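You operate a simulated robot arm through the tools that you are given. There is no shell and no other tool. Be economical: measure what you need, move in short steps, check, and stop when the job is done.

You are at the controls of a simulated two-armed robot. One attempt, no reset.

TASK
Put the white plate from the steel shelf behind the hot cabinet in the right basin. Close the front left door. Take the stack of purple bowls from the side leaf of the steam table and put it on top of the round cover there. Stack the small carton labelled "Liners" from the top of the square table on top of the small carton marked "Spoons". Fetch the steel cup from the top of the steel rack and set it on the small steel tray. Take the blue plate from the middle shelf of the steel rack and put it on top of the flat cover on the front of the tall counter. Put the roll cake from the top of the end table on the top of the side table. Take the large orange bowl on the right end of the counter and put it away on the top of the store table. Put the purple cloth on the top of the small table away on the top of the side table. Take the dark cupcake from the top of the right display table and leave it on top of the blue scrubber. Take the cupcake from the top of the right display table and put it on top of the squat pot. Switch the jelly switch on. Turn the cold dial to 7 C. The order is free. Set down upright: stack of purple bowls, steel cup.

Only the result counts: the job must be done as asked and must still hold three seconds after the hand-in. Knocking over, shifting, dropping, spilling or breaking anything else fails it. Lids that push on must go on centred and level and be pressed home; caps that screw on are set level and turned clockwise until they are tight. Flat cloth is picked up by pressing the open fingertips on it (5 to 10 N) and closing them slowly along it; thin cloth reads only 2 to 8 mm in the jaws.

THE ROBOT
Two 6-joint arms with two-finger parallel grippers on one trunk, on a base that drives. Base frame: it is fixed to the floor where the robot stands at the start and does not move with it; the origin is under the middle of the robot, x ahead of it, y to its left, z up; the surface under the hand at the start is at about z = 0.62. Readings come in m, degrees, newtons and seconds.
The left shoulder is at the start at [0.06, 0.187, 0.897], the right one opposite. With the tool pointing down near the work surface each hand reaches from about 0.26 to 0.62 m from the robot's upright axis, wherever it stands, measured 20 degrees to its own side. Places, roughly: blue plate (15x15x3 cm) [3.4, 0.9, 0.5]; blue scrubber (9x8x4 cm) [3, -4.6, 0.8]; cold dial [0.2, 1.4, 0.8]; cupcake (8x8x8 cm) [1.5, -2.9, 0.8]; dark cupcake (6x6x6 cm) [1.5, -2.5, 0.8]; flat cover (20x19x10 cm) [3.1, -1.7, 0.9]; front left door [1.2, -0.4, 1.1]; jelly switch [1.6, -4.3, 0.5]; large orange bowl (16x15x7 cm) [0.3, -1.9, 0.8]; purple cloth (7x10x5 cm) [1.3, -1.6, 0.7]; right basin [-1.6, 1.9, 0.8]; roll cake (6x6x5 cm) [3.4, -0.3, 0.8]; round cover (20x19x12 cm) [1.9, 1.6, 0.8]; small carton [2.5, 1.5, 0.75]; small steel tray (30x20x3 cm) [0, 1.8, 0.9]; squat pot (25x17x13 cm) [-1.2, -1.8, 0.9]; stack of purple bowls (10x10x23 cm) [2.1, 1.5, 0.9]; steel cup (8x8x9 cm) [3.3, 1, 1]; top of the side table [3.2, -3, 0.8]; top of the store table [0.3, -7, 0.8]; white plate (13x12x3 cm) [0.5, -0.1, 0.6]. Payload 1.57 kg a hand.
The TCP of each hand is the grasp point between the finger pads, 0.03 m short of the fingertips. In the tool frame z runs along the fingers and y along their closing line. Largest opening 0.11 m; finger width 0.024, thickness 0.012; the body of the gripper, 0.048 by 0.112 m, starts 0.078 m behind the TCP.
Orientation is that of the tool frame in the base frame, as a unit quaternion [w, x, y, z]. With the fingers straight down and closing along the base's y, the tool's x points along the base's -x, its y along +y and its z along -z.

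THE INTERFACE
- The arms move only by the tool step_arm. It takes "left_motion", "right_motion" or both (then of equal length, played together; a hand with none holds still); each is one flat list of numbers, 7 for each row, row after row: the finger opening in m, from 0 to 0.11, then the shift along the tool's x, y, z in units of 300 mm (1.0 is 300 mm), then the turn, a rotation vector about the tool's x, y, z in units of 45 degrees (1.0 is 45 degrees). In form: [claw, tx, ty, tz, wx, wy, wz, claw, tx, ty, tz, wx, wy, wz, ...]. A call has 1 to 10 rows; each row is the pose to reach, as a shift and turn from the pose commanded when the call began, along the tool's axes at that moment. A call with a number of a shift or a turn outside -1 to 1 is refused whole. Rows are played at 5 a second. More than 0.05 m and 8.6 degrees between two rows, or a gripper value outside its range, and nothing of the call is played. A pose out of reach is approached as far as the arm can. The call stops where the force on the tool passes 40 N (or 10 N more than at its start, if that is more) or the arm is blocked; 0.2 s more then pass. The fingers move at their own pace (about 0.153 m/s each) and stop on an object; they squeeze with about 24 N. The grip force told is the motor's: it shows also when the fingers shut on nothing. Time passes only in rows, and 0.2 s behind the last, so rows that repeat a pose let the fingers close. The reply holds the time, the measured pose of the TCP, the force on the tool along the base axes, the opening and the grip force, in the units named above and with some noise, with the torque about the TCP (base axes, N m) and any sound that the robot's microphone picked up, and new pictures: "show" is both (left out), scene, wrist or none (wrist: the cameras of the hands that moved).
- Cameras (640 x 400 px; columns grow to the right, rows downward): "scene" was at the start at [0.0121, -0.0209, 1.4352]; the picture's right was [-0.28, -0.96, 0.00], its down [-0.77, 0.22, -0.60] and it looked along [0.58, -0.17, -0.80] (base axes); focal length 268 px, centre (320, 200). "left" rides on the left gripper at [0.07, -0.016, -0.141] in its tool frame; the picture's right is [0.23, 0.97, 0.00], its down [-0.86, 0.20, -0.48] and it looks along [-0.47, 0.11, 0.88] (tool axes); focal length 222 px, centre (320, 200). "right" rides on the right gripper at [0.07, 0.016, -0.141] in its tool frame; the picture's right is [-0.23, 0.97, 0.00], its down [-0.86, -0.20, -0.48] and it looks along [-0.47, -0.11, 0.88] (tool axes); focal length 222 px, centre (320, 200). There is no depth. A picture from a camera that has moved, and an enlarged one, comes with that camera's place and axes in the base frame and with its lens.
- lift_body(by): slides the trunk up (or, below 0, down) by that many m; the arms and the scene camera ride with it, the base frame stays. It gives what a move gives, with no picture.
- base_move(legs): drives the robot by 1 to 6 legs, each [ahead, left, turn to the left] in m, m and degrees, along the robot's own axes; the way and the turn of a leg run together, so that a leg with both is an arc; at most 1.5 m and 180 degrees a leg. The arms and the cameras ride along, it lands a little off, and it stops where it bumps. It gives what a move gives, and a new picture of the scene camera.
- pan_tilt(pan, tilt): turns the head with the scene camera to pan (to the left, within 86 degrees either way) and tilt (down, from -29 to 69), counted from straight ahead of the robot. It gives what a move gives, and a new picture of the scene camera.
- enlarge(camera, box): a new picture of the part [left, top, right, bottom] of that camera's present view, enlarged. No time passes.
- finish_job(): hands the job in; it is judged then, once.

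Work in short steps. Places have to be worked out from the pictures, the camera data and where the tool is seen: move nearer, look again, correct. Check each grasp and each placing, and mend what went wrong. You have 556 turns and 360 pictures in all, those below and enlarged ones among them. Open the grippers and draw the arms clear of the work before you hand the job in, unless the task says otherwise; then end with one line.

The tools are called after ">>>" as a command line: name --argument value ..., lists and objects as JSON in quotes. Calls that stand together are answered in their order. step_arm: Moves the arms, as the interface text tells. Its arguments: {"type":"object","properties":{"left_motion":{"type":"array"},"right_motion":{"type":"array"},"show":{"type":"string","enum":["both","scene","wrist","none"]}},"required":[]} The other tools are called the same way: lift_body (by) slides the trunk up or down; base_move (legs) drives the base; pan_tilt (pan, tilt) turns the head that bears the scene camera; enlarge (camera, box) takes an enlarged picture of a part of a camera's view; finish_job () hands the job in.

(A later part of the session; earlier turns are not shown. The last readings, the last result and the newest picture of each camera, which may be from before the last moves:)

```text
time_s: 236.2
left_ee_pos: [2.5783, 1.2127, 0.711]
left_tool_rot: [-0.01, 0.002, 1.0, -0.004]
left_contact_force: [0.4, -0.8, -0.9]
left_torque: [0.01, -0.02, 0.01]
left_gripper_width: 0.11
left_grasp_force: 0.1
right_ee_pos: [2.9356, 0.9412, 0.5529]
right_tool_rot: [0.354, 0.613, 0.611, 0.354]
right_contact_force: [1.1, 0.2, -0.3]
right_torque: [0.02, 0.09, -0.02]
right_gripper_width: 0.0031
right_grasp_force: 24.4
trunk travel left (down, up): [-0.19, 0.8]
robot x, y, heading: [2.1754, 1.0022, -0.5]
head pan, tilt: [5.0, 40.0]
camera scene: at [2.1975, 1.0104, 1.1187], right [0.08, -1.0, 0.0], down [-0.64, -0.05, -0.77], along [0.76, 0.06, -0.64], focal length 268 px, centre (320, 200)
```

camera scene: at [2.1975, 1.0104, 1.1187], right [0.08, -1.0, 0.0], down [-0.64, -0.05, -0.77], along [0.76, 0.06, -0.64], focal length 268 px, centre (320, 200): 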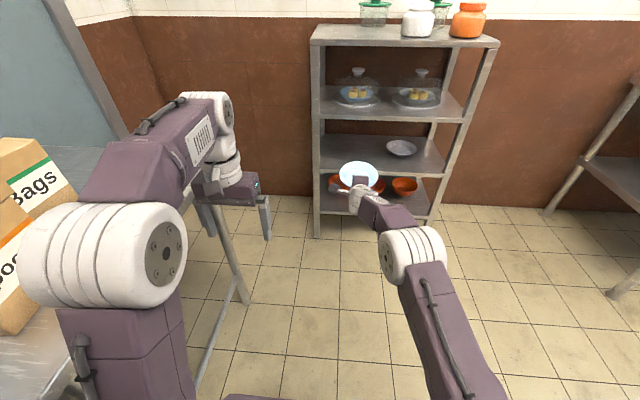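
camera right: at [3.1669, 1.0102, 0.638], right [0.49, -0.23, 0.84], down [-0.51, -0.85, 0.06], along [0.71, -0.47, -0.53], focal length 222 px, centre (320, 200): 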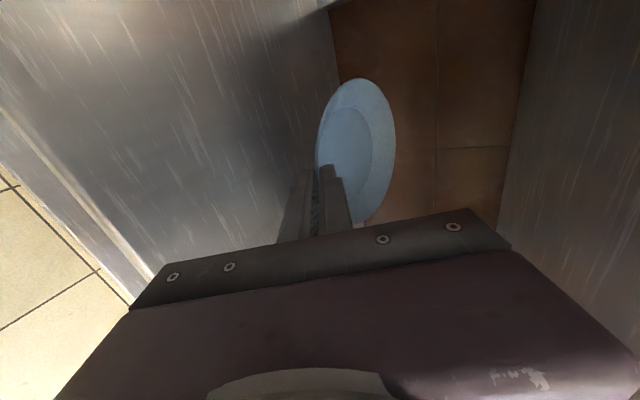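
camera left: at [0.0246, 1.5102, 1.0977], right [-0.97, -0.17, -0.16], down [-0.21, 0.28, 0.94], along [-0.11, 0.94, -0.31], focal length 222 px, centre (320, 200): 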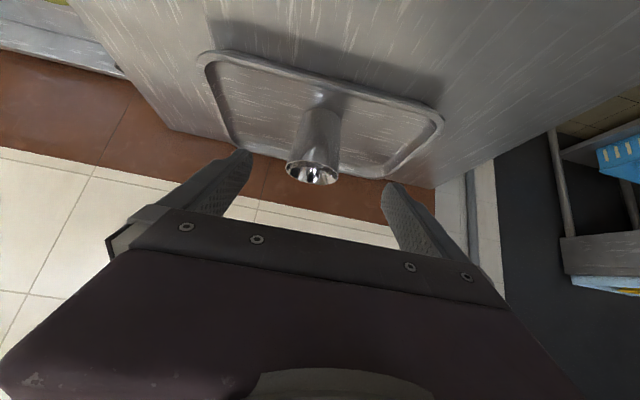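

The blue plate is out. I step away from the table, raise the trunk and turn to face -y to find the way to the tall counter.

>>> base_move --legs '[[0, -0.3, 0]]'

>>> lift_body --by 0.45

>>> base_move --legs '[[0, 0, -89.5]]'

>>> pan_tilt --pan 10 --tilt 20

```text
time_s: 238.2
left_ee_pos: [2.576, 0.9109, 0.7096]
left_tool_rot: [-0.009, 0.002, 1.0, -0.004]
left_contact_force: [-0.6, -0.3, -0.3]
left_torque: [0.01, -0.01, 0.0]
left_gripper_width: 0.11
left_grasp_force: 0.0
right_ee_pos: [2.9329, 0.639, 0.553]
right_tool_rot: [0.354, 0.614, 0.61, 0.355]
right_contact_force: [-0.3, -0.5, -1.6]
right_torque: [-0.03, 0.08, -0.04]
right_gripper_width: 0.0035
right_grasp_force: 24.4
trunk travel left (down, up): [-0.19, 0.8]
robot x, y, heading: [2.1699, 0.7015, -0.4]
head pan, tilt: [5.0, 40.0]
camera scene: at [2.195, 0.7081, 1.1186], right [0.08, -1.0, 0.0], down [-0.64, -0.05, -0.77], along [0.76, 0.06, -0.64], focal length 268 px, centre (320, 200)
```

scene: 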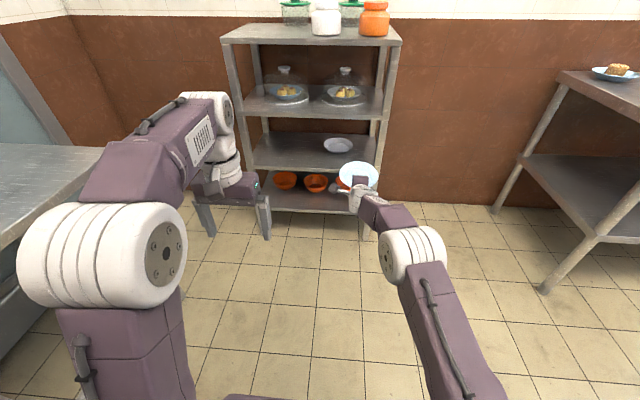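

```text
refused: 0.45 is not a number from -0.4 to 0.4
```

```text
time_s: 242.4
left_ee_pos: [2.3996, 0.3069, 0.7097]
left_tool_rot: [-0.009, 0.69, 0.724, 0.004]
left_contact_force: [-0.3, -0.1, -0.8]
left_torque: [0.03, -0.02, -0.01]
left_gripper_width: 0.1099
left_grasp_force: 0.1
right_ee_pos: [2.1458, -0.0646, 0.5524]
right_tool_rot: [0.5, 0.865, 0.021, 0.012]
right_contact_force: [-0.6, -0.5, 0.1]
right_torque: [0.0, -0.05, 0.03]
right_gripper_width: 0.0
right_grasp_force: 21.2
trunk travel left (down, up): [-0.19, 0.8]
robot x, y, heading: [2.1721, 0.6994, -87.8]
head pan, tilt: [5.0, 40.0]
camera scene: at [2.1784, 0.6766, 1.1186], right [-0.99, -0.13, 0.0], down [-0.08, 0.64, -0.77], along [0.1, -0.76, -0.64], focal length 268 px, centre (320, 200)
```

scene: 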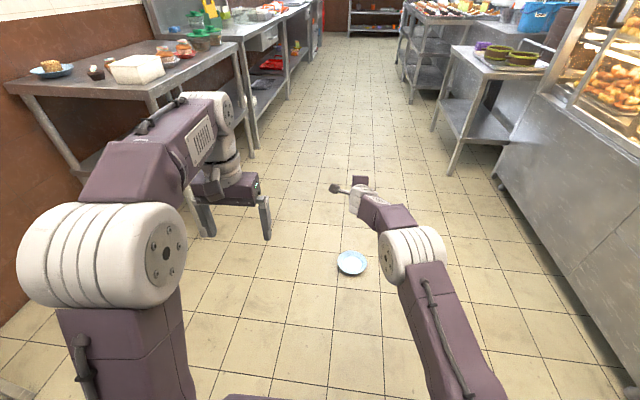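

```text
time_s: 243.2
left_ee_pos: [2.3997, 0.3051, 0.7099]
left_tool_rot: [-0.009, 0.69, 0.724, 0.004]
left_contact_force: [-0.2, -0.7, 0.3]
left_torque: [0.02, 0.01, -0.02]
left_gripper_width: 0.11
left_grasp_force: 0.0
right_ee_pos: [2.1452, -0.0647, 0.5526]
right_tool_rot: [0.501, 0.865, 0.019, 0.013]
right_contact_force: [0.2, -0.5, -0.4]
right_torque: [0.01, 0.01, 0.02]
right_gripper_width: 0.0
right_grasp_force: 21.0
trunk travel left (down, up): [-0.19, 0.8]
robot x, y, heading: [2.1713, 0.7023, -87.7]
head pan, tilt: [10.0, 20.0]
camera scene: at [2.1874, 0.67, 1.15], right [-0.98, -0.21, 0.0], down [-0.07, 0.33, -0.94], along [0.2, -0.92, -0.34], focal length 268 px, centre (320, 200)
```

scene: 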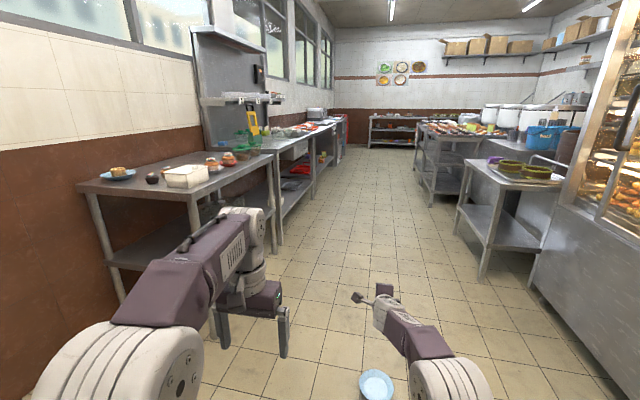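

The plate slipped out during the turn and lies, apparently whole, on the floor near (2.13, -0.16). I'll pick it up again: first bring the right hand back to pointing down.

>>> step_arm --right_motion '[0.05, 0, -0.03, -0.11, 0.167, 0, 0, 0.05, 0, -0.063, -0.22, 0.333, 0, 0, 0.05, 0, -0.095, -0.33, 0.5, 0, 0, 0.05, 0, -0.127, -0.44, 0.667, 0, 0, 0.05, 0, -0.16, -0.55, 0.833, 0, 0, 0.05, 0, -0.19, -0.66, 1.0, 0, 0]' --show "none"

>>> step_arm --right_motion '[0.05, 0, -0.1, -0.028, 0.111, 0, 0, 0.05, 0, -0.21, -0.056, 0.222, 0, 0, 0.05, 0, -0.322, -0.086, 0.333, 0, 0]' --show "none"

>>> pan_tilt --pan -5 --tilt 55

>>> enlarge --camera "scene" --box '[270, 120, 430, 240]'

```text
time_s: 244.6
left_ee_pos: [2.3988, 0.3063, 0.7103]
left_tool_rot: [-0.01, 0.69, 0.724, 0.005]
left_contact_force: [0.1, 0.9, 0.2]
left_torque: [-0.02, 0.0, -0.02]
left_gripper_width: 0.1102
left_grasp_force: 0.0
right_ee_pos: [2.155, 0.1635, 0.5775]
right_tool_rot: [0.169, 0.985, 0.015, -0.043]
right_contact_force: [-0.8, 0.0, 0.3]
right_torque: [0.04, -0.04, -0.02]
right_gripper_width: 0.0504
right_grasp_force: 0.0
right hand out of reach, approached as far as the arm can: row 4, 5, 6
trunk travel left (down, up): [-0.19, 0.8]
robot x, y, heading: [2.1682, 0.7033, -87.6]
head pan, tilt: [10.0, 20.0]
```

```text
time_s: 245.4
left_ee_pos: [2.3993, 0.306, 0.7099]
left_tool_rot: [-0.009, 0.69, 0.724, 0.004]
left_contact_force: [0.9, -0.1, 0.1]
left_torque: [0.01, 0.0, 0.0]
left_gripper_width: 0.1098
left_grasp_force: 0.1
right_ee_pos: [2.1467, 0.278, 0.5535]
right_tool_rot: [0.073, 0.993, 0.011, -0.09]
right_contact_force: [0.5, 0.7, -0.4]
right_torque: [0.0, 0.01, 0.03]
right_gripper_width: 0.0501
right_grasp_force: 0.1
right hand out of reach, approached as far as the arm can: row 1, 2, 3
trunk travel left (down, up): [-0.19, 0.8]
robot x, y, heading: [2.1663, 0.7014, -87.7]
head pan, tilt: [10.0, 20.0]
```

```text
time_s: 246.4
left_ee_pos: [2.3992, 0.3048, 0.7108]
left_tool_rot: [-0.009, 0.69, 0.724, 0.004]
left_contact_force: [0.0, -0.4, -0.1]
left_torque: [0.01, -0.02, 0.04]
left_gripper_width: 0.11
left_grasp_force: 0.1
right_ee_pos: [2.1475, 0.2774, 0.5525]
right_tool_rot: [0.074, 0.993, 0.01, -0.089]
right_contact_force: [0.2, 0.1, 0.2]
right_torque: [0.01, 0.0, -0.01]
right_gripper_width: 0.0501
right_grasp_force: 0.1
trunk travel left (down, up): [-0.19, 0.8]
robot x, y, heading: [2.1693, 0.7032, -87.7]
head pan, tilt: [-5.0, 55.0]
camera scene: at [2.1642, 0.6889, 1.098], right [-1.0, 0.05, 0.0], down [0.04, 0.82, -0.57], along [-0.03, -0.57, -0.82], focal length 268 px, centre (320, 200)
```

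scene: 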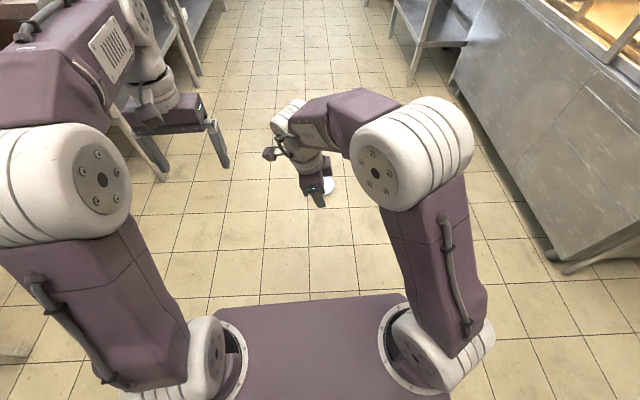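

```text
3.33 times, centred on (350, 180) of scene
camera zoom: at [2.1642, 0.6889, 1.098], right [-1.0, 0.05, 0.0], down [0.04, 0.82, -0.57], along [-0.03, -0.57, -0.82], focal length 894 px, centre (220, 267)
```

zoom: 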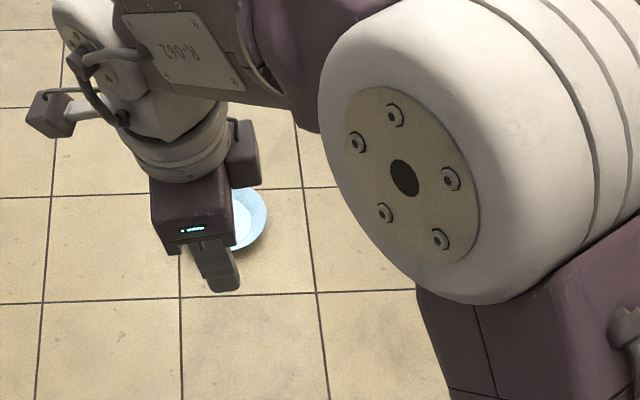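

I straighten the right hand, move it to its own side, and drive so the plate lies 0.5 m ahead, slightly right.

>>> step_arm --right_motion '[0.05, -0.1, 0.03, 0.02, 0.06, 0.075, 0.008, 0.05, -0.2, 0.06, 0.045, 0.125, 0.15, 0.016, 0.05, -0.296, 0.089, 0.068, 0.187, 0.225, 0.025]' --show "none"

>>> base_move --legs '[[0.36, 0.07, -2.3]]'

>>> lift_body --by -0.15

>>> enlarge --camera "right" --box '[0, 0, 640, 400]'

```text
time_s: 247.2
left_ee_pos: [2.3996, 0.3052, 0.712]
left_tool_rot: [-0.009, 0.69, 0.724, 0.005]
left_contact_force: [0.0, -1.1, 0.4]
left_torque: [0.0, -0.01, 0.04]
left_gripper_width: 0.1097
left_grasp_force: 0.0
right_ee_pos: [2.0517, 0.2706, 0.5133]
right_tool_rot: [0.055, 0.995, 0.001, -0.081]
right_contact_force: [-0.6, 0.5, 0.2]
right_torque: [0.01, -0.01, 0.0]
right_gripper_width: 0.0499
right_grasp_force: 0.0
right hand out of reach, approached as far as the arm can: row 1, 2, 3
trunk travel left (down, up): [-0.19, 0.8]
robot x, y, heading: [2.1689, 0.7013, -87.7]
head pan, tilt: [-5.0, 55.0]
```

```text
time_s: 249.5
left_ee_pos: [2.4627, -0.0609, 0.7105]
left_tool_rot: [-0.009, 0.704, 0.71, 0.004]
left_contact_force: [0.2, -0.1, 0.0]
left_torque: [0.03, -0.03, 0.03]
left_gripper_width: 0.1097
left_grasp_force: 0.0
right_ee_pos: [2.1138, -0.0827, 0.5152]
right_tool_rot: [0.054, 0.995, -0.018, -0.083]
right_contact_force: [0.1, -0.8, 0.6]
right_torque: [0.01, 0.04, 0.01]
right_gripper_width: 0.0501
right_grasp_force: 0.0
trunk travel left (down, up): [-0.19, 0.8]
robot x, y, heading: [2.2508, 0.3411, -89.9]
head pan, tilt: [-5.0, 55.0]
camera scene: at [2.2416, 0.3305, 1.0979], right [-1.0, 0.08, 0.0], down [0.07, 0.82, -0.57], along [-0.05, -0.57, -0.82], focal length 268 px, centre (320, 200)
```

scene: 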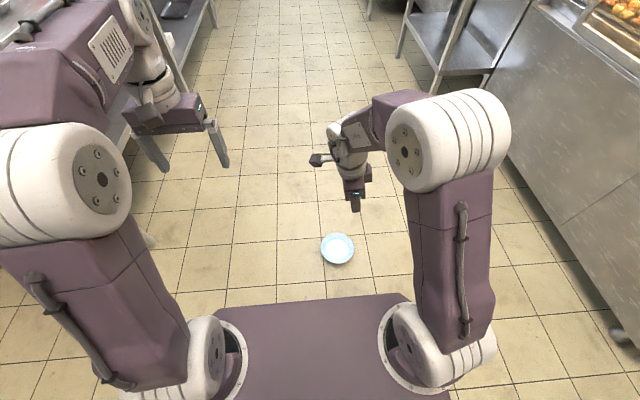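

```text
time_s: 251.3
left_ee_pos: [2.4621, -0.0613, 0.5612]
left_tool_rot: [-0.009, 0.704, 0.71, 0.004]
left_contact_force: [0.4, 0.0, 0.3]
left_torque: [0.02, 0.0, -0.02]
left_gripper_width: 0.1101
left_grasp_force: 0.0
right_ee_pos: [2.114, -0.0812, 0.3634]
right_tool_rot: [0.054, 0.995, -0.018, -0.083]
right_contact_force: [0.3, 0.0, -0.1]
right_torque: [0.02, -0.01, -0.02]
right_gripper_width: 0.0502
right_grasp_force: 0.2
trunk travel left (down, up): [-0.04, 0.95]
robot x, y, heading: [2.2498, 0.3398, -89.8]
head pan, tilt: [-5.0, 55.0]
```

```text
1.00 times, centred on (320, 200) of right (not enlarged: the box is as wide or as high as the picture)
camera zoom: at [2.2052, -0.0866, 0.4934], right [-0.25, -0.96, 0.14], down [-0.76, 0.29, 0.59], along [-0.6, 0.04, -0.8], focal length 222 px, centre (320, 200)
```

zoom: 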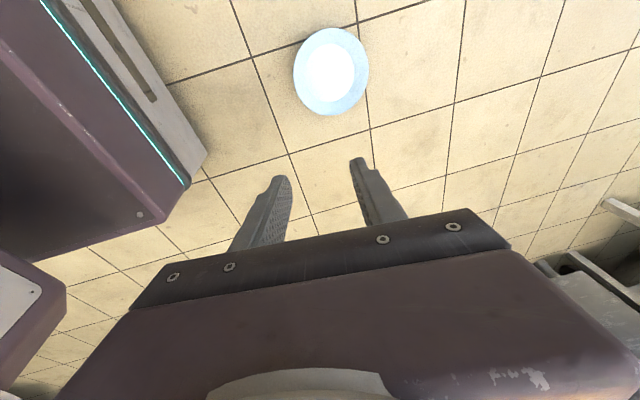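

The plate is at (2.132, -0.158). I straighten the hand while lowering it toward the near rim.

>>> step_arm --right_motion '[0.05, 0.035, -0.01, 0.138, 0.027, 0.042, -0.009, 0.05, 0.07, -0.02, 0.276, 0.054, 0.084, -0.018, 0.05, 0.105, -0.03, 0.414, 0.082, 0.126, -0.028, 0.05, 0.14, -0.04, 0.55, 0.109, 0.168, -0.037, 0.05, 0.176, -0.05, 0.69, 0.136, 0.21, -0.046]' --show "wrist"

```text
time_s: 252.5
left_ee_pos: [2.4632, -0.0609, 0.5607]
left_tool_rot: [-0.009, 0.704, 0.71, 0.005]
left_contact_force: [0.3, 0.6, 0.9]
left_torque: [0.01, -0.04, 0.02]
left_gripper_width: 0.11
left_grasp_force: 0.0
right_ee_pos: [2.1253, -0.0644, 0.1407]
right_tool_rot: [0.018, 1.0, 0.001, -0.02]
right_contact_force: [0.4, 0.7, 0.6]
right_torque: [-0.01, 0.03, -0.01]
right_gripper_width: 0.0504
right_grasp_force: 0.0
right hand out of reach, approached as far as the arm can: row 2, 3, 4, 5
trunk travel left (down, up): [-0.04, 0.95]
robot x, y, heading: [2.2456, 0.3405, -90.0]
head pan, tilt: [-5.0, 55.0]
camera right: at [2.2011, -0.0759, 0.2796], right [-0.23, -0.97, 0.04], down [-0.83, 0.22, 0.51], along [-0.5, 0.08, -0.86], focal length 222 px, centre (320, 200)
```

right: 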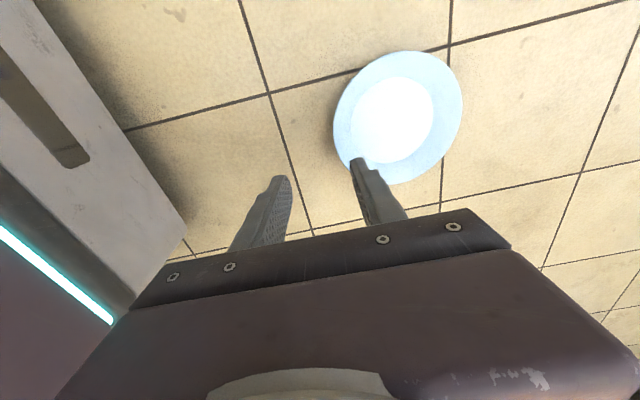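

Nearly vertical now. I go down to the near rim (TCP z≈0.045).

>>> step_arm --right_motion '[0.05, 0.02, 0.03, 0.1, 0.02, 0.02, 0, 0.05, 0.043, 0.07, 0.2, 0.04, 0.04, 0, 0.05, 0.043, 0.09, 0.32, 0.046, 0.05, 0]' --show "wrist"

```text
time_s: 253.3
left_ee_pos: [2.4609, -0.0605, 0.5615]
left_tool_rot: [-0.01, 0.704, 0.711, 0.004]
left_contact_force: [-0.3, 0.6, 0.0]
left_torque: [-0.01, 0.02, 0.01]
left_gripper_width: 0.1097
left_grasp_force: 0.0
right_ee_pos: [2.1311, -0.0751, 0.0458]
right_tool_rot: [0.014, 1.0, 0.0, -0.017]
right_contact_force: [-0.6, 0.6, 0.9]
right_torque: [-0.08, 0.01, -0.02]
right_gripper_width: 0.0501
right_grasp_force: 0.1
right hand out of reach, approached as far as the arm can: row 1, 2, 3
trunk travel left (down, up): [-0.04, 0.95]
robot x, y, heading: [2.2482, 0.3403, -89.7]
head pan, tilt: [-5.0, 55.0]
camera right: at [2.2041, -0.0867, 0.1844], right [-0.23, -0.97, 0.04], down [-0.84, 0.21, 0.5], along [-0.49, 0.08, -0.86], focal length 222 px, centre (320, 200)
```

right: 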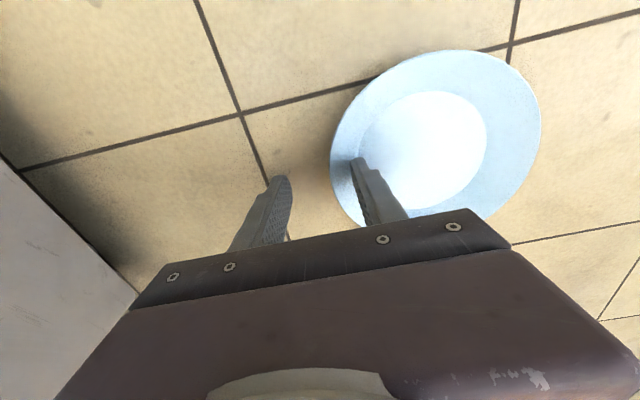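

The rim is between the fingers. I close.

>>> step_arm --right_motion '[0.03, 0, 0, 0, 0, 0, 0, 0.0, 0, 0, 0, 0, 0, 0, 0.0, 0, 0, 0, 0, 0, 0, 0.0, 0, 0, 0, 0, 0, 0]' --show "wrist"

```text
time_s: 254.3
left_ee_pos: [2.4624, -0.0604, 0.5624]
left_tool_rot: [-0.009, 0.705, 0.71, 0.003]
left_contact_force: [-0.8, 0.2, 0.2]
left_torque: [0.01, 0.01, -0.01]
left_gripper_width: 0.1101
left_grasp_force: 0.1
right_ee_pos: [2.1299, -0.0749, 0.0451]
right_tool_rot: [0.014, 1.0, 0.001, -0.017]
right_contact_force: [1.0, 2.6, 13.1]
right_torque: [-0.26, -0.19, 0.05]
right_gripper_width: 0.0134
right_grasp_force: 24.0
trunk travel left (down, up): [-0.04, 0.95]
robot x, y, heading: [2.2453, 0.3433, -90.0]
head pan, tilt: [-5.0, 55.0]
camera right: at [2.2041, -0.0865, 0.1852], right [-0.23, -0.97, 0.04], down [-0.84, 0.21, 0.5], along [-0.5, 0.08, -0.86], focal length 222 px, centre (320, 200)
```

right: 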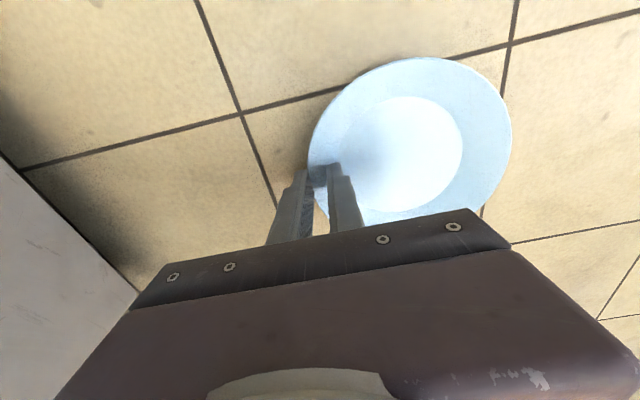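

Gripped. I lift with the trunk and look at how it hangs.

>>> lift_body --by 0.1

>>> enlarge --camera "right" --box '[0, 0, 640, 400]'

```text
time_s: 255.6
left_ee_pos: [2.4624, -0.0598, 0.6601]
left_tool_rot: [-0.009, 0.704, 0.71, 0.005]
left_contact_force: [0.3, -0.4, 0.6]
left_torque: [0.0, 0.01, 0.02]
left_gripper_width: 0.1098
left_grasp_force: 0.2
right_ee_pos: [2.1295, -0.0734, 0.1449]
right_tool_rot: [0.013, 1.0, 0.0, -0.017]
right_contact_force: [0.9, -0.1, -0.9]
right_torque: [0.0, 0.0, 0.03]
right_gripper_width: 0.0032
right_grasp_force: 24.4
trunk travel left (down, up): [-0.14, 0.85]
robot x, y, heading: [2.2476, 0.3423, -89.8]
head pan, tilt: [-5.0, 55.0]
```

```text
1.00 times, centred on (320, 200) of right (not enlarged: the box is as wide or as high as the picture)
camera zoom: at [2.2041, -0.0865, 0.2843], right [-0.23, -0.97, 0.03], down [-0.84, 0.21, 0.5], along [-0.5, 0.09, -0.86], focal length 222 px, centre (320, 200)
```

zoom: 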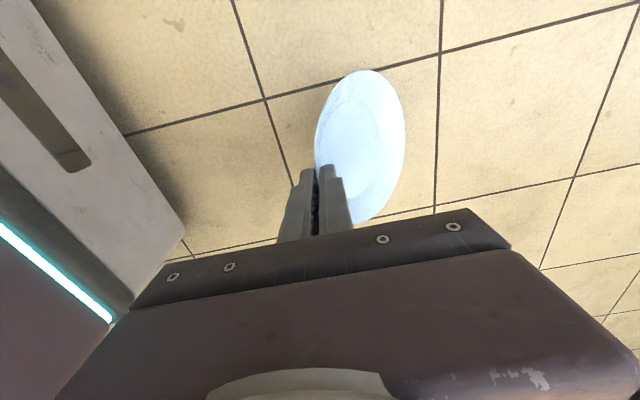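

Held firmly as the first plate was. I raise the trunk and drive down the aisle, with a gentle turn in pieces toward the tall counter.

>>> lift_body --by 0.4

>>> lift_body --by 0.15

>>> base_move --legs '[[1.0, 0, 0], [0.5, 0, 0]]'

>>> pan_tilt --pan 50 --tilt 30

```text
time_s: 259.4
left_ee_pos: [2.4621, -0.0614, 1.059]
left_tool_rot: [-0.009, 0.704, 0.711, 0.004]
left_contact_force: [0.2, -0.3, 0.0]
left_torque: [0.02, -0.03, 0.0]
left_gripper_width: 0.1101
left_grasp_force: 0.1
right_ee_pos: [2.1294, -0.0735, 0.544]
right_tool_rot: [0.013, 1.0, 0.0, -0.017]
right_contact_force: [0.5, -0.2, -0.2]
right_torque: [0.03, -0.02, 0.05]
right_gripper_width: 0.0032
right_grasp_force: 24.3
trunk travel left (down, up): [-0.54, 0.45]
robot x, y, heading: [2.2484, 0.3449, -89.5]
head pan, tilt: [-5.0, 55.0]
```

```text
time_s: 261.2
left_ee_pos: [2.4619, -0.0611, 1.2111]
left_tool_rot: [-0.009, 0.704, 0.71, 0.004]
left_contact_force: [1.0, 0.6, 0.5]
left_torque: [-0.05, -0.01, -0.01]
left_gripper_width: 0.1099
left_grasp_force: 0.0
right_ee_pos: [2.1308, -0.0744, 0.6944]
right_tool_rot: [0.013, 1.0, 0.0, -0.017]
right_contact_force: [-0.3, 0.7, -1.3]
right_torque: [0.05, -0.02, 0.0]
right_gripper_width: 0.0033
right_grasp_force: 23.7
trunk travel left (down, up): [-0.69, 0.3]
robot x, y, heading: [2.2472, 0.3431, -89.8]
head pan, tilt: [-5.0, 55.0]
```

```text
time_s: 269.1
left_ee_pos: [2.4946, -1.5875, 1.2098]
left_tool_rot: [-0.009, 0.695, 0.719, 0.003]
left_contact_force: [0.0, -0.3, 0.1]
left_torque: [-0.02, 0.01, -0.01]
left_gripper_width: 0.11
left_grasp_force: 0.0
right_ee_pos: [2.1629, -1.6095, 0.6935]
right_tool_rot: [0.015, 1.0, 0.012, -0.016]
right_contact_force: [0.0, -0.2, -0.8]
right_torque: [0.02, 0.03, 0.0]
right_gripper_width: 0.0032
right_grasp_force: 23.9
trunk travel left (down, up): [-0.69, 0.3]
robot x, y, heading: [2.2718, -1.1901, -88.2]
head pan, tilt: [-5.0, 55.0]
camera scene: at [2.2646, -1.202, 1.598], right [-1.0, 0.06, 0.0], down [0.05, 0.82, -0.57], along [-0.03, -0.57, -0.82], focal length 268 px, centre (320, 200)
```

scene: 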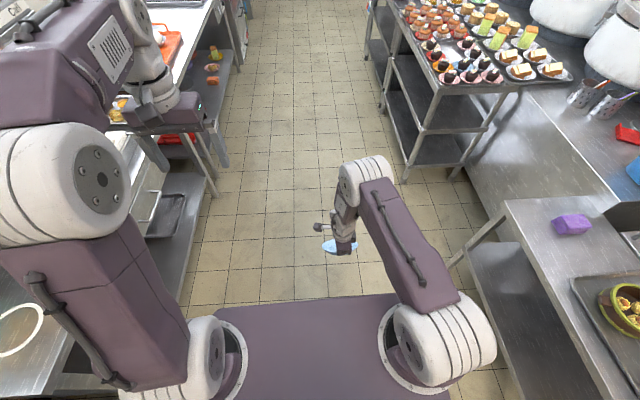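

```text
time_s: 270.3
left_ee_pos: [2.4951, -1.5884, 1.2099]
left_tool_rot: [-0.009, 0.695, 0.719, 0.004]
left_contact_force: [-0.3, 0.6, 0.2]
left_torque: [0.02, 0.03, 0.0]
left_gripper_width: 0.11
left_grasp_force: 0.0
right_ee_pos: [2.1629, -1.6104, 0.6951]
right_tool_rot: [0.014, 1.0, 0.012, -0.017]
right_contact_force: [0.3, -0.1, -0.6]
right_torque: [0.0, -0.01, 0.0]
right_gripper_width: 0.0033
right_grasp_force: 23.9
trunk travel left (down, up): [-0.69, 0.3]
robot x, y, heading: [2.2686, -1.194, -88.1]
head pan, tilt: [50.0, 30.0]
camera scene: at [2.3397, -1.1869, 1.634], right [-0.62, -0.78, 0.0], down [-0.39, 0.31, -0.87], along [0.68, -0.54, -0.5], focal length 268 px, centre (320, 200)
```

scene: 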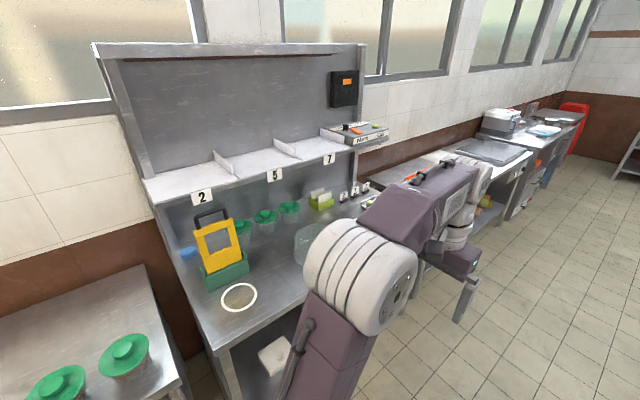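

The tall counter's front edge is at x≈2.87. I drive on to y≈-1.57 and turn left in small arcs to face it.

>>> base_move --legs '[[0.37, -0.1, 0], [0, 0, 22], [0, 0, 22], [0, 0, 22], [0, 0, 22]]'

>>> pan_tilt --pan 0 --tilt 40

```text
time_s: 277.4
left_ee_pos: [2.5829, -1.3432, 1.2103]
left_tool_rot: [-0.01, 0.001, 1.0, -0.004]
left_contact_force: [-0.5, 0.8, -0.2]
left_torque: [-0.01, 0.01, -0.01]
left_gripper_width: 0.11
left_grasp_force: 0.1
right_ee_pos: [2.5924, -1.6755, 0.6948]
right_tool_rot: [0.021, 0.71, 0.703, -0.003]
right_contact_force: [0.1, -0.5, -0.6]
right_torque: [-0.03, 0.05, -0.02]
right_gripper_width: 0.0033
right_grasp_force: 23.7
trunk travel left (down, up): [-0.69, 0.3]
robot x, y, heading: [2.1758, -1.5552, -0.7]
head pan, tilt: [50.0, 30.0]
camera scene: at [2.1766, -1.485, 1.634], right [0.76, -0.65, 0.0], down [-0.32, -0.38, -0.87], along [0.56, 0.66, -0.5], focal length 268 px, centre (320, 200)
```

scene: 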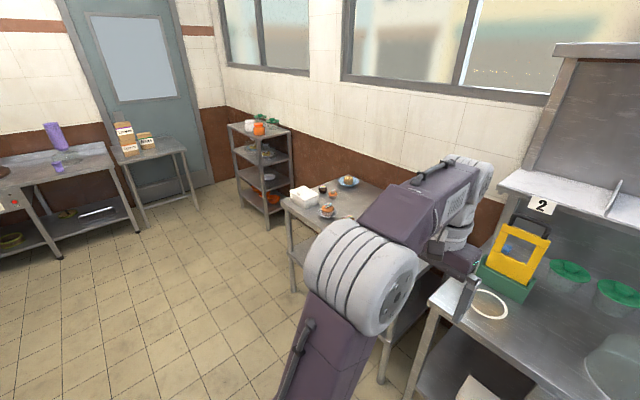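

```text
time_s: 278.6
left_ee_pos: [2.5828, -1.3418, 1.2102]
left_tool_rot: [-0.01, 0.001, 1.0, -0.004]
left_contact_force: [1.1, -0.4, -0.1]
left_torque: [-0.01, 0.01, 0.01]
left_gripper_width: 0.1102
left_grasp_force: 0.1
right_ee_pos: [2.5927, -1.6744, 0.6947]
right_tool_rot: [0.02, 0.71, 0.704, -0.003]
right_contact_force: [0.7, -0.1, -0.2]
right_torque: [0.0, -0.01, 0.01]
right_gripper_width: 0.0031
right_grasp_force: 23.6
trunk travel left (down, up): [-0.69, 0.3]
robot x, y, heading: [2.1737, -1.5533, -0.5]
head pan, tilt: [0.0, 40.0]
camera scene: at [2.2029, -1.5542, 1.6187], right [-0.01, -1.0, 0.0], down [-0.64, 0.0, -0.77], along [0.77, 0.0, -0.64], focal length 268 px, centre (320, 200)
```

scene: 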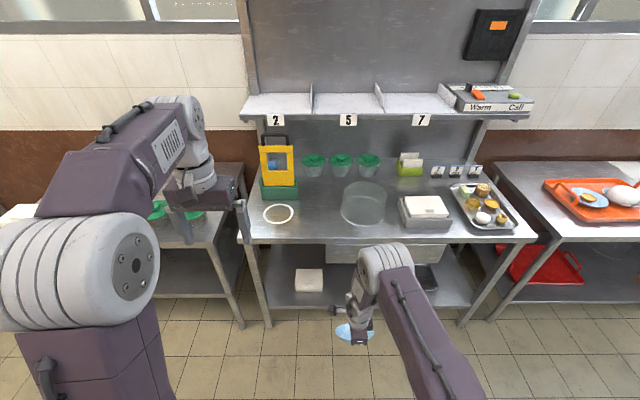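

The flat cover is the clear drum in the middle. I enlarge.

>>> enlarge --camera "scene" --box '[280, 140, 480, 265]'

```text
3.20 times, centred on (380, 202) of scene
camera zoom: at [2.2029, -1.5542, 1.6187], right [-0.01, -1.0, 0.0], down [-0.64, 0.0, -0.77], along [0.77, 0.0, -0.64], focal length 859 px, centre (128, 192)
```

zoom: 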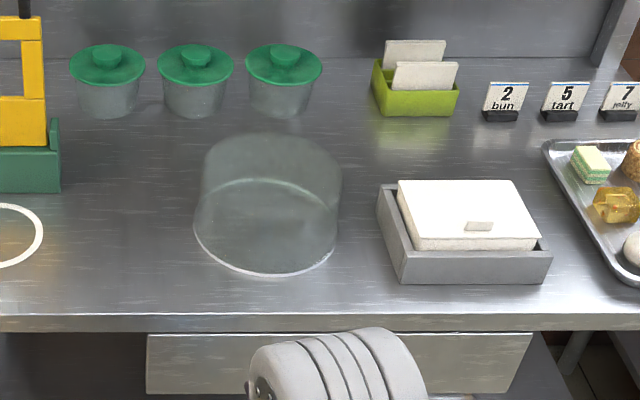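

The cover's centre is (3.066, -1.741), its top z≈0.94. I raise the hand and pitch it 45° so the plate comes level.

>>> step_arm --right_motion '[0, 0, 0.04, -0.104, -0.125, 0, 0, 0, 0, 0.08, -0.208, -0.25, 0, 0, 0, 0, 0.125, -0.312, -0.375, 0, 0, 0, 0, 0.166, -0.416, -0.5, 0, 0, 0, 0, 0.208, -0.52, -0.625, 0, 0, 0, 0, 0.25, -0.625, -0.75, 0, 0, 0, 0, 0.29, -0.73, -0.875, 0, 0, 0, 0, 0.333, -0.833, -1.0, 0, 0]' --show "both"

```text
time_s: 280.4
left_ee_pos: [2.5827, -1.344, 1.2102]
left_tool_rot: [-0.009, 0.001, 1.0, -0.003]
left_contact_force: [-0.1, 0.5, 0.5]
left_torque: [0.01, -0.04, 0.01]
left_gripper_width: 0.1101
left_grasp_force: 0.0
right_ee_pos: [2.6841, -1.6663, 0.9474]
right_tool_rot: [0.292, 0.648, 0.651, 0.268]
right_contact_force: [0.7, -0.4, -0.8]
right_torque: [0.03, 0.1, -0.01]
right_gripper_width: 0.0034
right_grasp_force: 24.1
right hand out of reach, approached as far as the arm can: row 1, 2
trunk travel left (down, up): [-0.69, 0.3]
robot x, y, heading: [2.1791, -1.5543, -0.2]
head pan, tilt: [0.0, 40.0]
camera scene: at [2.2022, -1.5545, 1.6186], right [-0.01, -1.0, 0.0], down [-0.64, 0.0, -0.77], along [0.77, -0.01, -0.64], focal length 268 px, centre (320, 200)
camera right: at [2.5928, -1.5913, 1.0553], right [0.67, -0.21, 0.72], down [-0.49, -0.84, 0.21], along [0.56, -0.49, -0.67], focal length 222 px, centre (320, 200)
```

scene: 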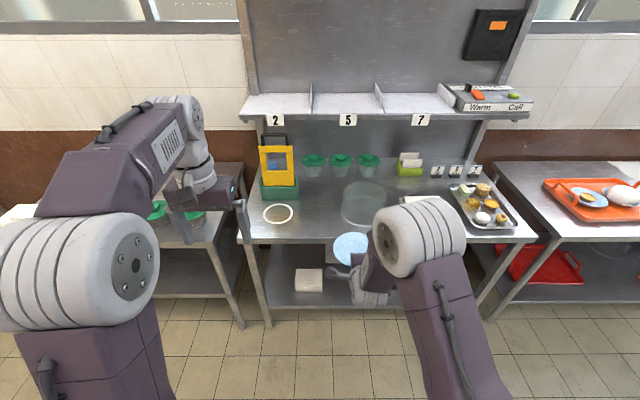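
right: 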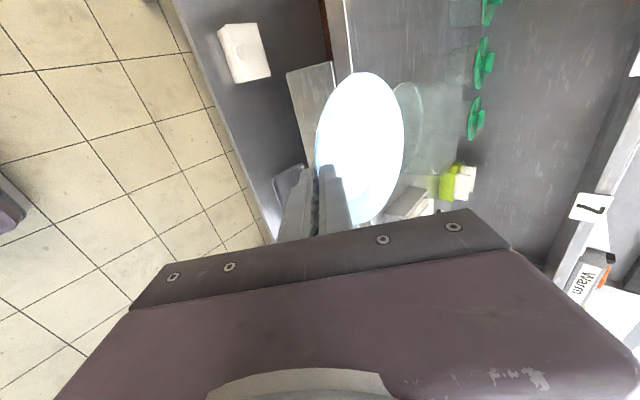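

The plate is now tilted about 10° too far back. I pitch back 10° and rise to z≈1.07.

>>> step_arm --right_motion '[0, 0, 0.1, -0.09, 0.07, 0, 0, 0, 0, 0.2, -0.18, 0.14, 0, 0, 0, 0, 0.29, -0.275, 0.22, 0, 0]' --show "none"

>>> enlarge --camera "scene" --box '[280, 140, 480, 265]'

```text
time_s: 281.2
left_ee_pos: [2.583, -1.3429, 1.2123]
left_tool_rot: [-0.01, 0.001, 1.0, -0.003]
left_contact_force: [0.0, -0.4, -0.5]
left_torque: [-0.03, 0.0, 0.0]
left_gripper_width: 0.1101
left_grasp_force: 0.1
right_ee_pos: [2.6881, -1.664, 1.0681]
right_tool_rot: [0.24, 0.665, 0.675, 0.211]
right_contact_force: [-1.6, 0.9, -1.1]
right_torque: [-0.04, -0.04, -0.04]
right_gripper_width: 0.0034
right_grasp_force: 24.5
trunk travel left (down, up): [-0.69, 0.3]
robot x, y, heading: [2.1747, -1.5545, -0.5]
head pan, tilt: [0.0, 40.0]
```

```text
3.20 times, centred on (380, 202) of scene
camera zoom: at [2.2024, -1.5543, 1.6186], right [-0.01, -1.0, 0.0], down [-0.64, 0.0, -0.77], along [0.77, -0.01, -0.64], focal length 859 px, centre (128, 192)
```

zoom: 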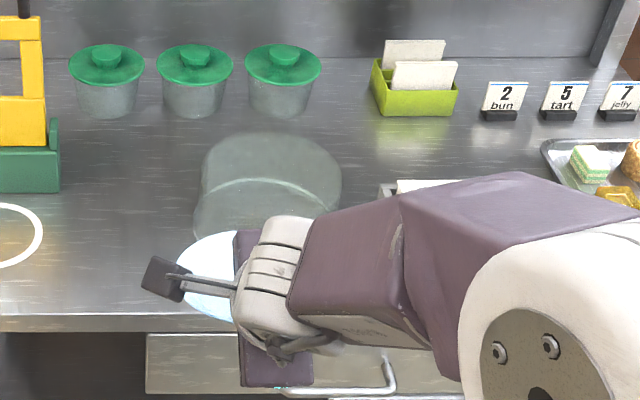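

I drive 0.17 forward and 0.075 right, then extend the arm over the cover.

>>> base_move --legs '[[0.17, -0.075, 0]]'

>>> step_arm --right_motion '[0, 0, 0.115, 0.087, -0.03, 0, 0, 0, 0, 0.23, 0.175, -0.06, 0, 0, 0, 0, 0.345, 0.262, -0.09, 0, 0]' --show "wrist"

>>> enlarge --camera "scene" --box '[260, 100, 460, 225]'

```text
time_s: 282.7
left_ee_pos: [2.7485, -1.4199, 1.2116]
left_tool_rot: [-0.009, 0.0, 1.0, -0.004]
left_contact_force: [-0.5, -0.4, 0.4]
left_torque: [-0.05, 0.0, -0.02]
left_gripper_width: 0.1099
left_grasp_force: 0.0
right_ee_pos: [2.8539, -1.7431, 1.0671]
right_tool_rot: [0.235, 0.671, 0.672, 0.21]
right_contact_force: [0.8, -0.3, -1.1]
right_torque: [-0.03, 0.04, -0.01]
right_gripper_width: 0.0033
right_grasp_force: 24.6
trunk travel left (down, up): [-0.69, 0.3]
robot x, y, heading: [2.3435, -1.6297, -0.1]
head pan, tilt: [0.0, 40.0]
camera scene: at [2.3688, -1.6322, 1.6187], right [-0.01, -1.0, 0.0], down [-0.64, 0.0, -0.77], along [0.77, 0.0, -0.64], focal length 268 px, centre (320, 200)
```

scene: 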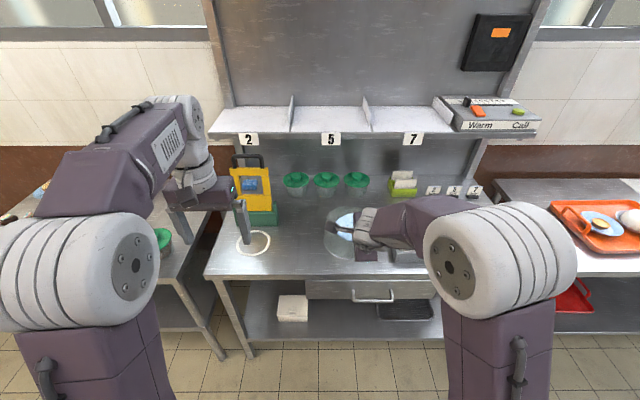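

```text
time_s: 283.5
left_ee_pos: [2.7507, -1.4211, 1.2109]
left_tool_rot: [-0.009, 0.001, 1.0, -0.003]
left_contact_force: [0.7, 0.0, -0.8]
left_torque: [0.01, 0.0, -0.02]
left_gripper_width: 0.11
left_grasp_force: 0.0
right_ee_pos: [2.9839, -1.7415, 1.0624]
right_tool_rot: [0.257, 0.662, 0.664, 0.234]
right_contact_force: [0.4, -0.5, -1.8]
right_torque: [0.0, 0.08, -0.03]
right_gripper_width: 0.0035
right_grasp_force: 23.9
trunk travel left (down, up): [-0.69, 0.3]
robot x, y, heading: [2.3451, -1.6308, -0.5]
head pan, tilt: [0.0, 40.0]
camera right: at [2.9051, -1.6676, 1.1785], right [0.74, -0.21, 0.64], down [-0.47, -0.84, 0.26], along [0.48, -0.49, -0.72], focal length 222 px, centre (320, 200)
```

right: 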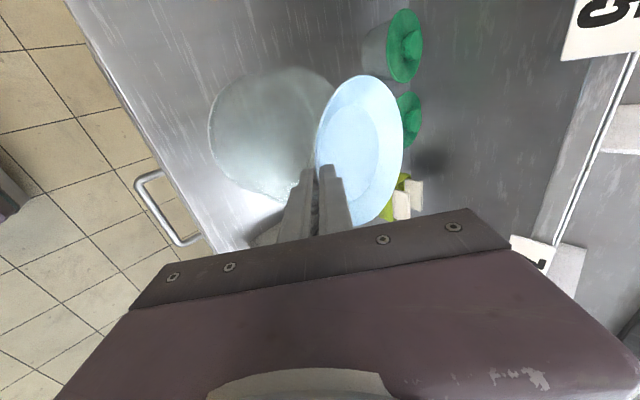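

```text
3.20 times, centred on (360, 162) of scene
camera zoom: at [2.3726, -1.6332, 1.6186], right [-0.01, -1.0, 0.0], down [-0.64, 0.0, -0.77], along [0.77, 0.0, -0.64], focal length 859 px, centre (192, 320)
```

zoom: 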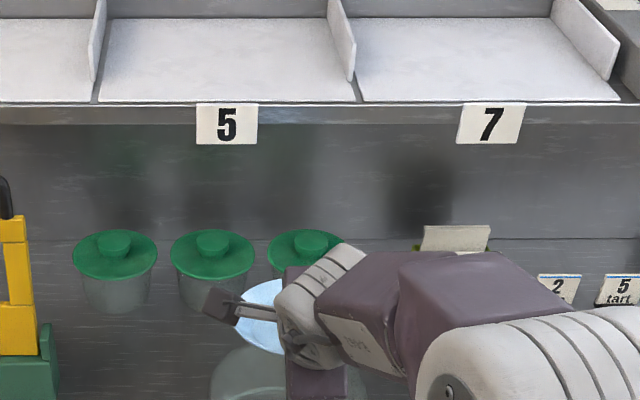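

The plate's centre projects at (3.06, -1.741), right over the cover. I lower 7 cm.

>>> step_arm --right_motion '[0, 0, -0.05, 0.06, 0, 0, 0, 0, 0, -0.1, 0.118, 0, 0, 0, 0, 0, -0.145, 0.177, 0, 0, 0]' --show "wrist"

```text
time_s: 284.3
left_ee_pos: [2.7506, -1.4224, 1.2106]
left_tool_rot: [-0.01, 0.001, 1.0, -0.003]
left_contact_force: [-0.2, -0.8, -0.4]
left_torque: [0.02, 0.02, -0.02]
left_gripper_width: 0.11
left_grasp_force: 0.1
right_ee_pos: [2.9838, -1.7459, 0.9958]
right_tool_rot: [0.258, 0.662, 0.664, 0.233]
right_contact_force: [0.2, 0.1, -1.2]
right_torque: [0.0, 0.05, 0.0]
right_gripper_width: 0.0033
right_grasp_force: 24.0
trunk travel left (down, up): [-0.69, 0.3]
robot x, y, heading: [2.3461, -1.6274, -0.2]
head pan, tilt: [0.0, 40.0]
camera right: at [2.9049, -1.6709, 1.1118], right [0.74, -0.21, 0.64], down [-0.47, -0.84, 0.26], along [0.49, -0.49, -0.72], focal length 222 px, centre (320, 200)
```

right: 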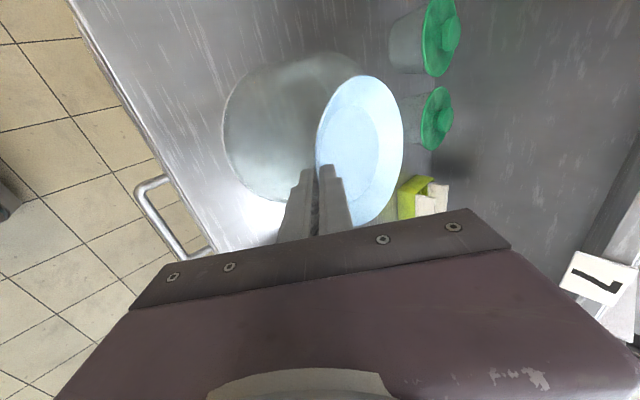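

Still clear. I lower by the trunk in small steps to find contact.

>>> lift_body --by -0.012

>>> lift_body --by -0.008

>>> lift_body --by -0.008

```text
time_s: 284.9
left_ee_pos: [2.7508, -1.4209, 1.1992]
left_tool_rot: [-0.009, -0.001, 1.0, -0.004]
left_contact_force: [0.8, 0.2, 0.1]
left_torque: [0.0, -0.03, -0.01]
left_gripper_width: 0.1099
left_grasp_force: 0.1
right_ee_pos: [2.9852, -1.7452, 0.9837]
right_tool_rot: [0.258, 0.662, 0.664, 0.234]
right_contact_force: [-0.2, 0.1, -1.6]
right_torque: [0.03, 0.05, 0.01]
right_gripper_width: 0.0031
right_grasp_force: 24.3
trunk travel left (down, up): [-0.678, 0.312]
robot x, y, heading: [2.3435, -1.6323, -0.3]
head pan, tilt: [0.0, 40.0]
```

```text
time_s: 285.5
left_ee_pos: [2.7509, -1.4218, 1.1905]
left_tool_rot: [-0.009, 0.0, 1.0, -0.002]
left_contact_force: [-0.2, 0.6, -0.2]
left_torque: [0.0, -0.01, -0.03]
left_gripper_width: 0.11
left_grasp_force: 0.1
right_ee_pos: [2.9847, -1.7447, 0.9761]
right_tool_rot: [0.258, 0.662, 0.664, 0.234]
right_contact_force: [-0.3, 0.4, -0.3]
right_torque: [0.01, 0.07, 0.02]
right_gripper_width: 0.0031
right_grasp_force: 23.8
trunk travel left (down, up): [-0.67, 0.32]
robot x, y, heading: [2.3447, -1.6348, -0.1]
head pan, tilt: [0.0, 40.0]
```

```text
time_s: 286.0
left_ee_pos: [2.749, -1.4208, 1.183]
left_tool_rot: [-0.009, 0.0, 1.0, -0.004]
left_contact_force: [0.3, -0.3, -0.6]
left_torque: [0.03, 0.0, 0.01]
left_gripper_width: 0.1101
left_grasp_force: 0.0
right_ee_pos: [2.9838, -1.7447, 0.9677]
right_tool_rot: [0.259, 0.662, 0.664, 0.234]
right_contact_force: [1.3, 0.9, 0.4]
right_torque: [0.01, -0.07, -0.02]
right_gripper_width: 0.0034
right_grasp_force: 24.5
trunk travel left (down, up): [-0.662, 0.328]
robot x, y, heading: [2.3451, -1.6359, -0.3]
head pan, tilt: [0.0, 40.0]
```

First touch. I go 5 mm more and look.

>>> lift_body --by -0.006

>>> enlarge --camera "right" --box '[0, 0, 640, 400]'

>>> enlarge --camera "scene" --box '[280, 150, 440, 275]'

```text
time_s: 286.6
left_ee_pos: [2.7489, -1.4206, 1.1782]
left_tool_rot: [-0.009, 0.0, 1.0, -0.003]
left_contact_force: [0.8, -0.9, 0.3]
left_torque: [0.0, -0.01, -0.04]
left_gripper_width: 0.1102
left_grasp_force: 0.1
right_ee_pos: [2.9847, -1.7453, 0.9631]
right_tool_rot: [0.258, 0.662, 0.664, 0.235]
right_contact_force: [-1.0, 0.6, 5.2]
right_torque: [0.14, -0.28, 0.0]
right_gripper_width: 0.0034
right_grasp_force: 23.8
trunk travel left (down, up): [-0.656, 0.334]
robot x, y, heading: [2.3422, -1.6336, -0.1]
head pan, tilt: [0.0, 40.0]
```

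```text
1.00 times, centred on (320, 200) of right (not enlarged: the box is as wide or as high as the picture)
camera zoom: at [2.9038, -1.6708, 1.0792], right [0.73, -0.21, 0.64], down [-0.47, -0.84, 0.26], along [0.49, -0.49, -0.72], focal length 222 px, centre (320, 200)
```

zoom: 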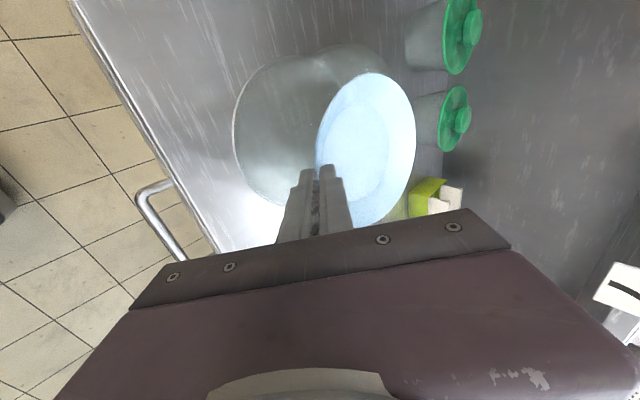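

```text
3.20 times, centred on (360, 212) of scene
camera zoom: at [2.3686, -1.6327, 1.5847], right [-0.01, -1.0, 0.0], down [-0.64, 0.0, -0.77], along [0.77, 0.0, -0.64], focal length 859 px, centre (192, 160)
```

zoom: 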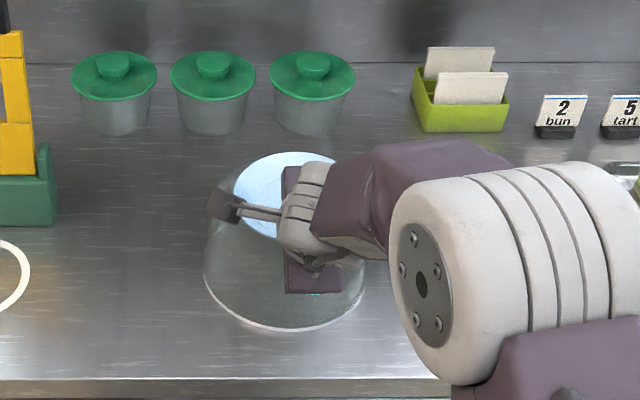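

The plate sits centred over the cover (far edge x≈3.138, centre ≈3.068). I open gently and back the fingers out.

>>> step_arm --right_motion '[0.01, 0, 0, 0, 0, 0, 0, 0.025, 0, 0, 0, 0, 0, 0, 0.035, 0, 0, 0, 0, 0, 0, 0.035, 0, -0.02, -0.06, 0, 0, 0, 0.035, 0, 0, -0.16, 0, 0, 0, 0.035, 0, 0, -0.3, 0, 0, 0]' --show "wrist"

>>> enlarge --camera "scene" --box '[280, 150, 440, 275]'

```text
time_s: 288.0
left_ee_pos: [2.7489, -1.4198, 1.1778]
left_tool_rot: [-0.009, -0.001, 1.0, -0.003]
left_contact_force: [0.0, -0.2, -0.4]
left_torque: [-0.01, -0.02, 0.02]
left_gripper_width: 0.1098
left_grasp_force: 0.0
right_ee_pos: [2.9222, -1.744, 1.0328]
right_tool_rot: [0.259, 0.662, 0.663, 0.234]
right_contact_force: [-0.6, 0.6, 0.8]
right_torque: [-0.01, -0.02, 0.0]
right_gripper_width: 0.0348
right_grasp_force: 0.1
trunk travel left (down, up): [-0.656, 0.334]
robot x, y, heading: [2.3453, -1.632, -0.4]
head pan, tilt: [0.0, 40.0]
camera right: at [2.8429, -1.6688, 1.1485], right [0.74, -0.21, 0.64], down [-0.47, -0.84, 0.26], along [0.49, -0.5, -0.72], focal length 222 px, centre (320, 200)
```

right: 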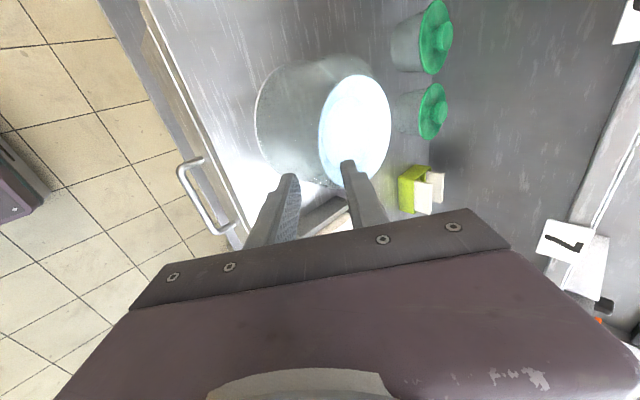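

```text
3.20 times, centred on (360, 212) of scene
camera zoom: at [2.3679, -1.6328, 1.5846], right [-0.01, -1.0, 0.0], down [-0.64, 0.0, -0.77], along [0.77, 0.0, -0.64], focal length 859 px, centre (192, 160)
```

zoom: 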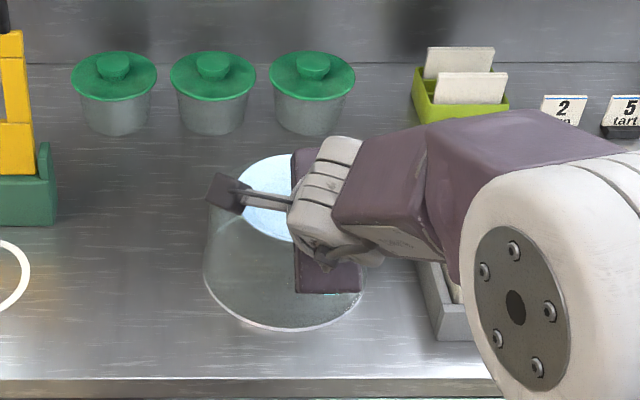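

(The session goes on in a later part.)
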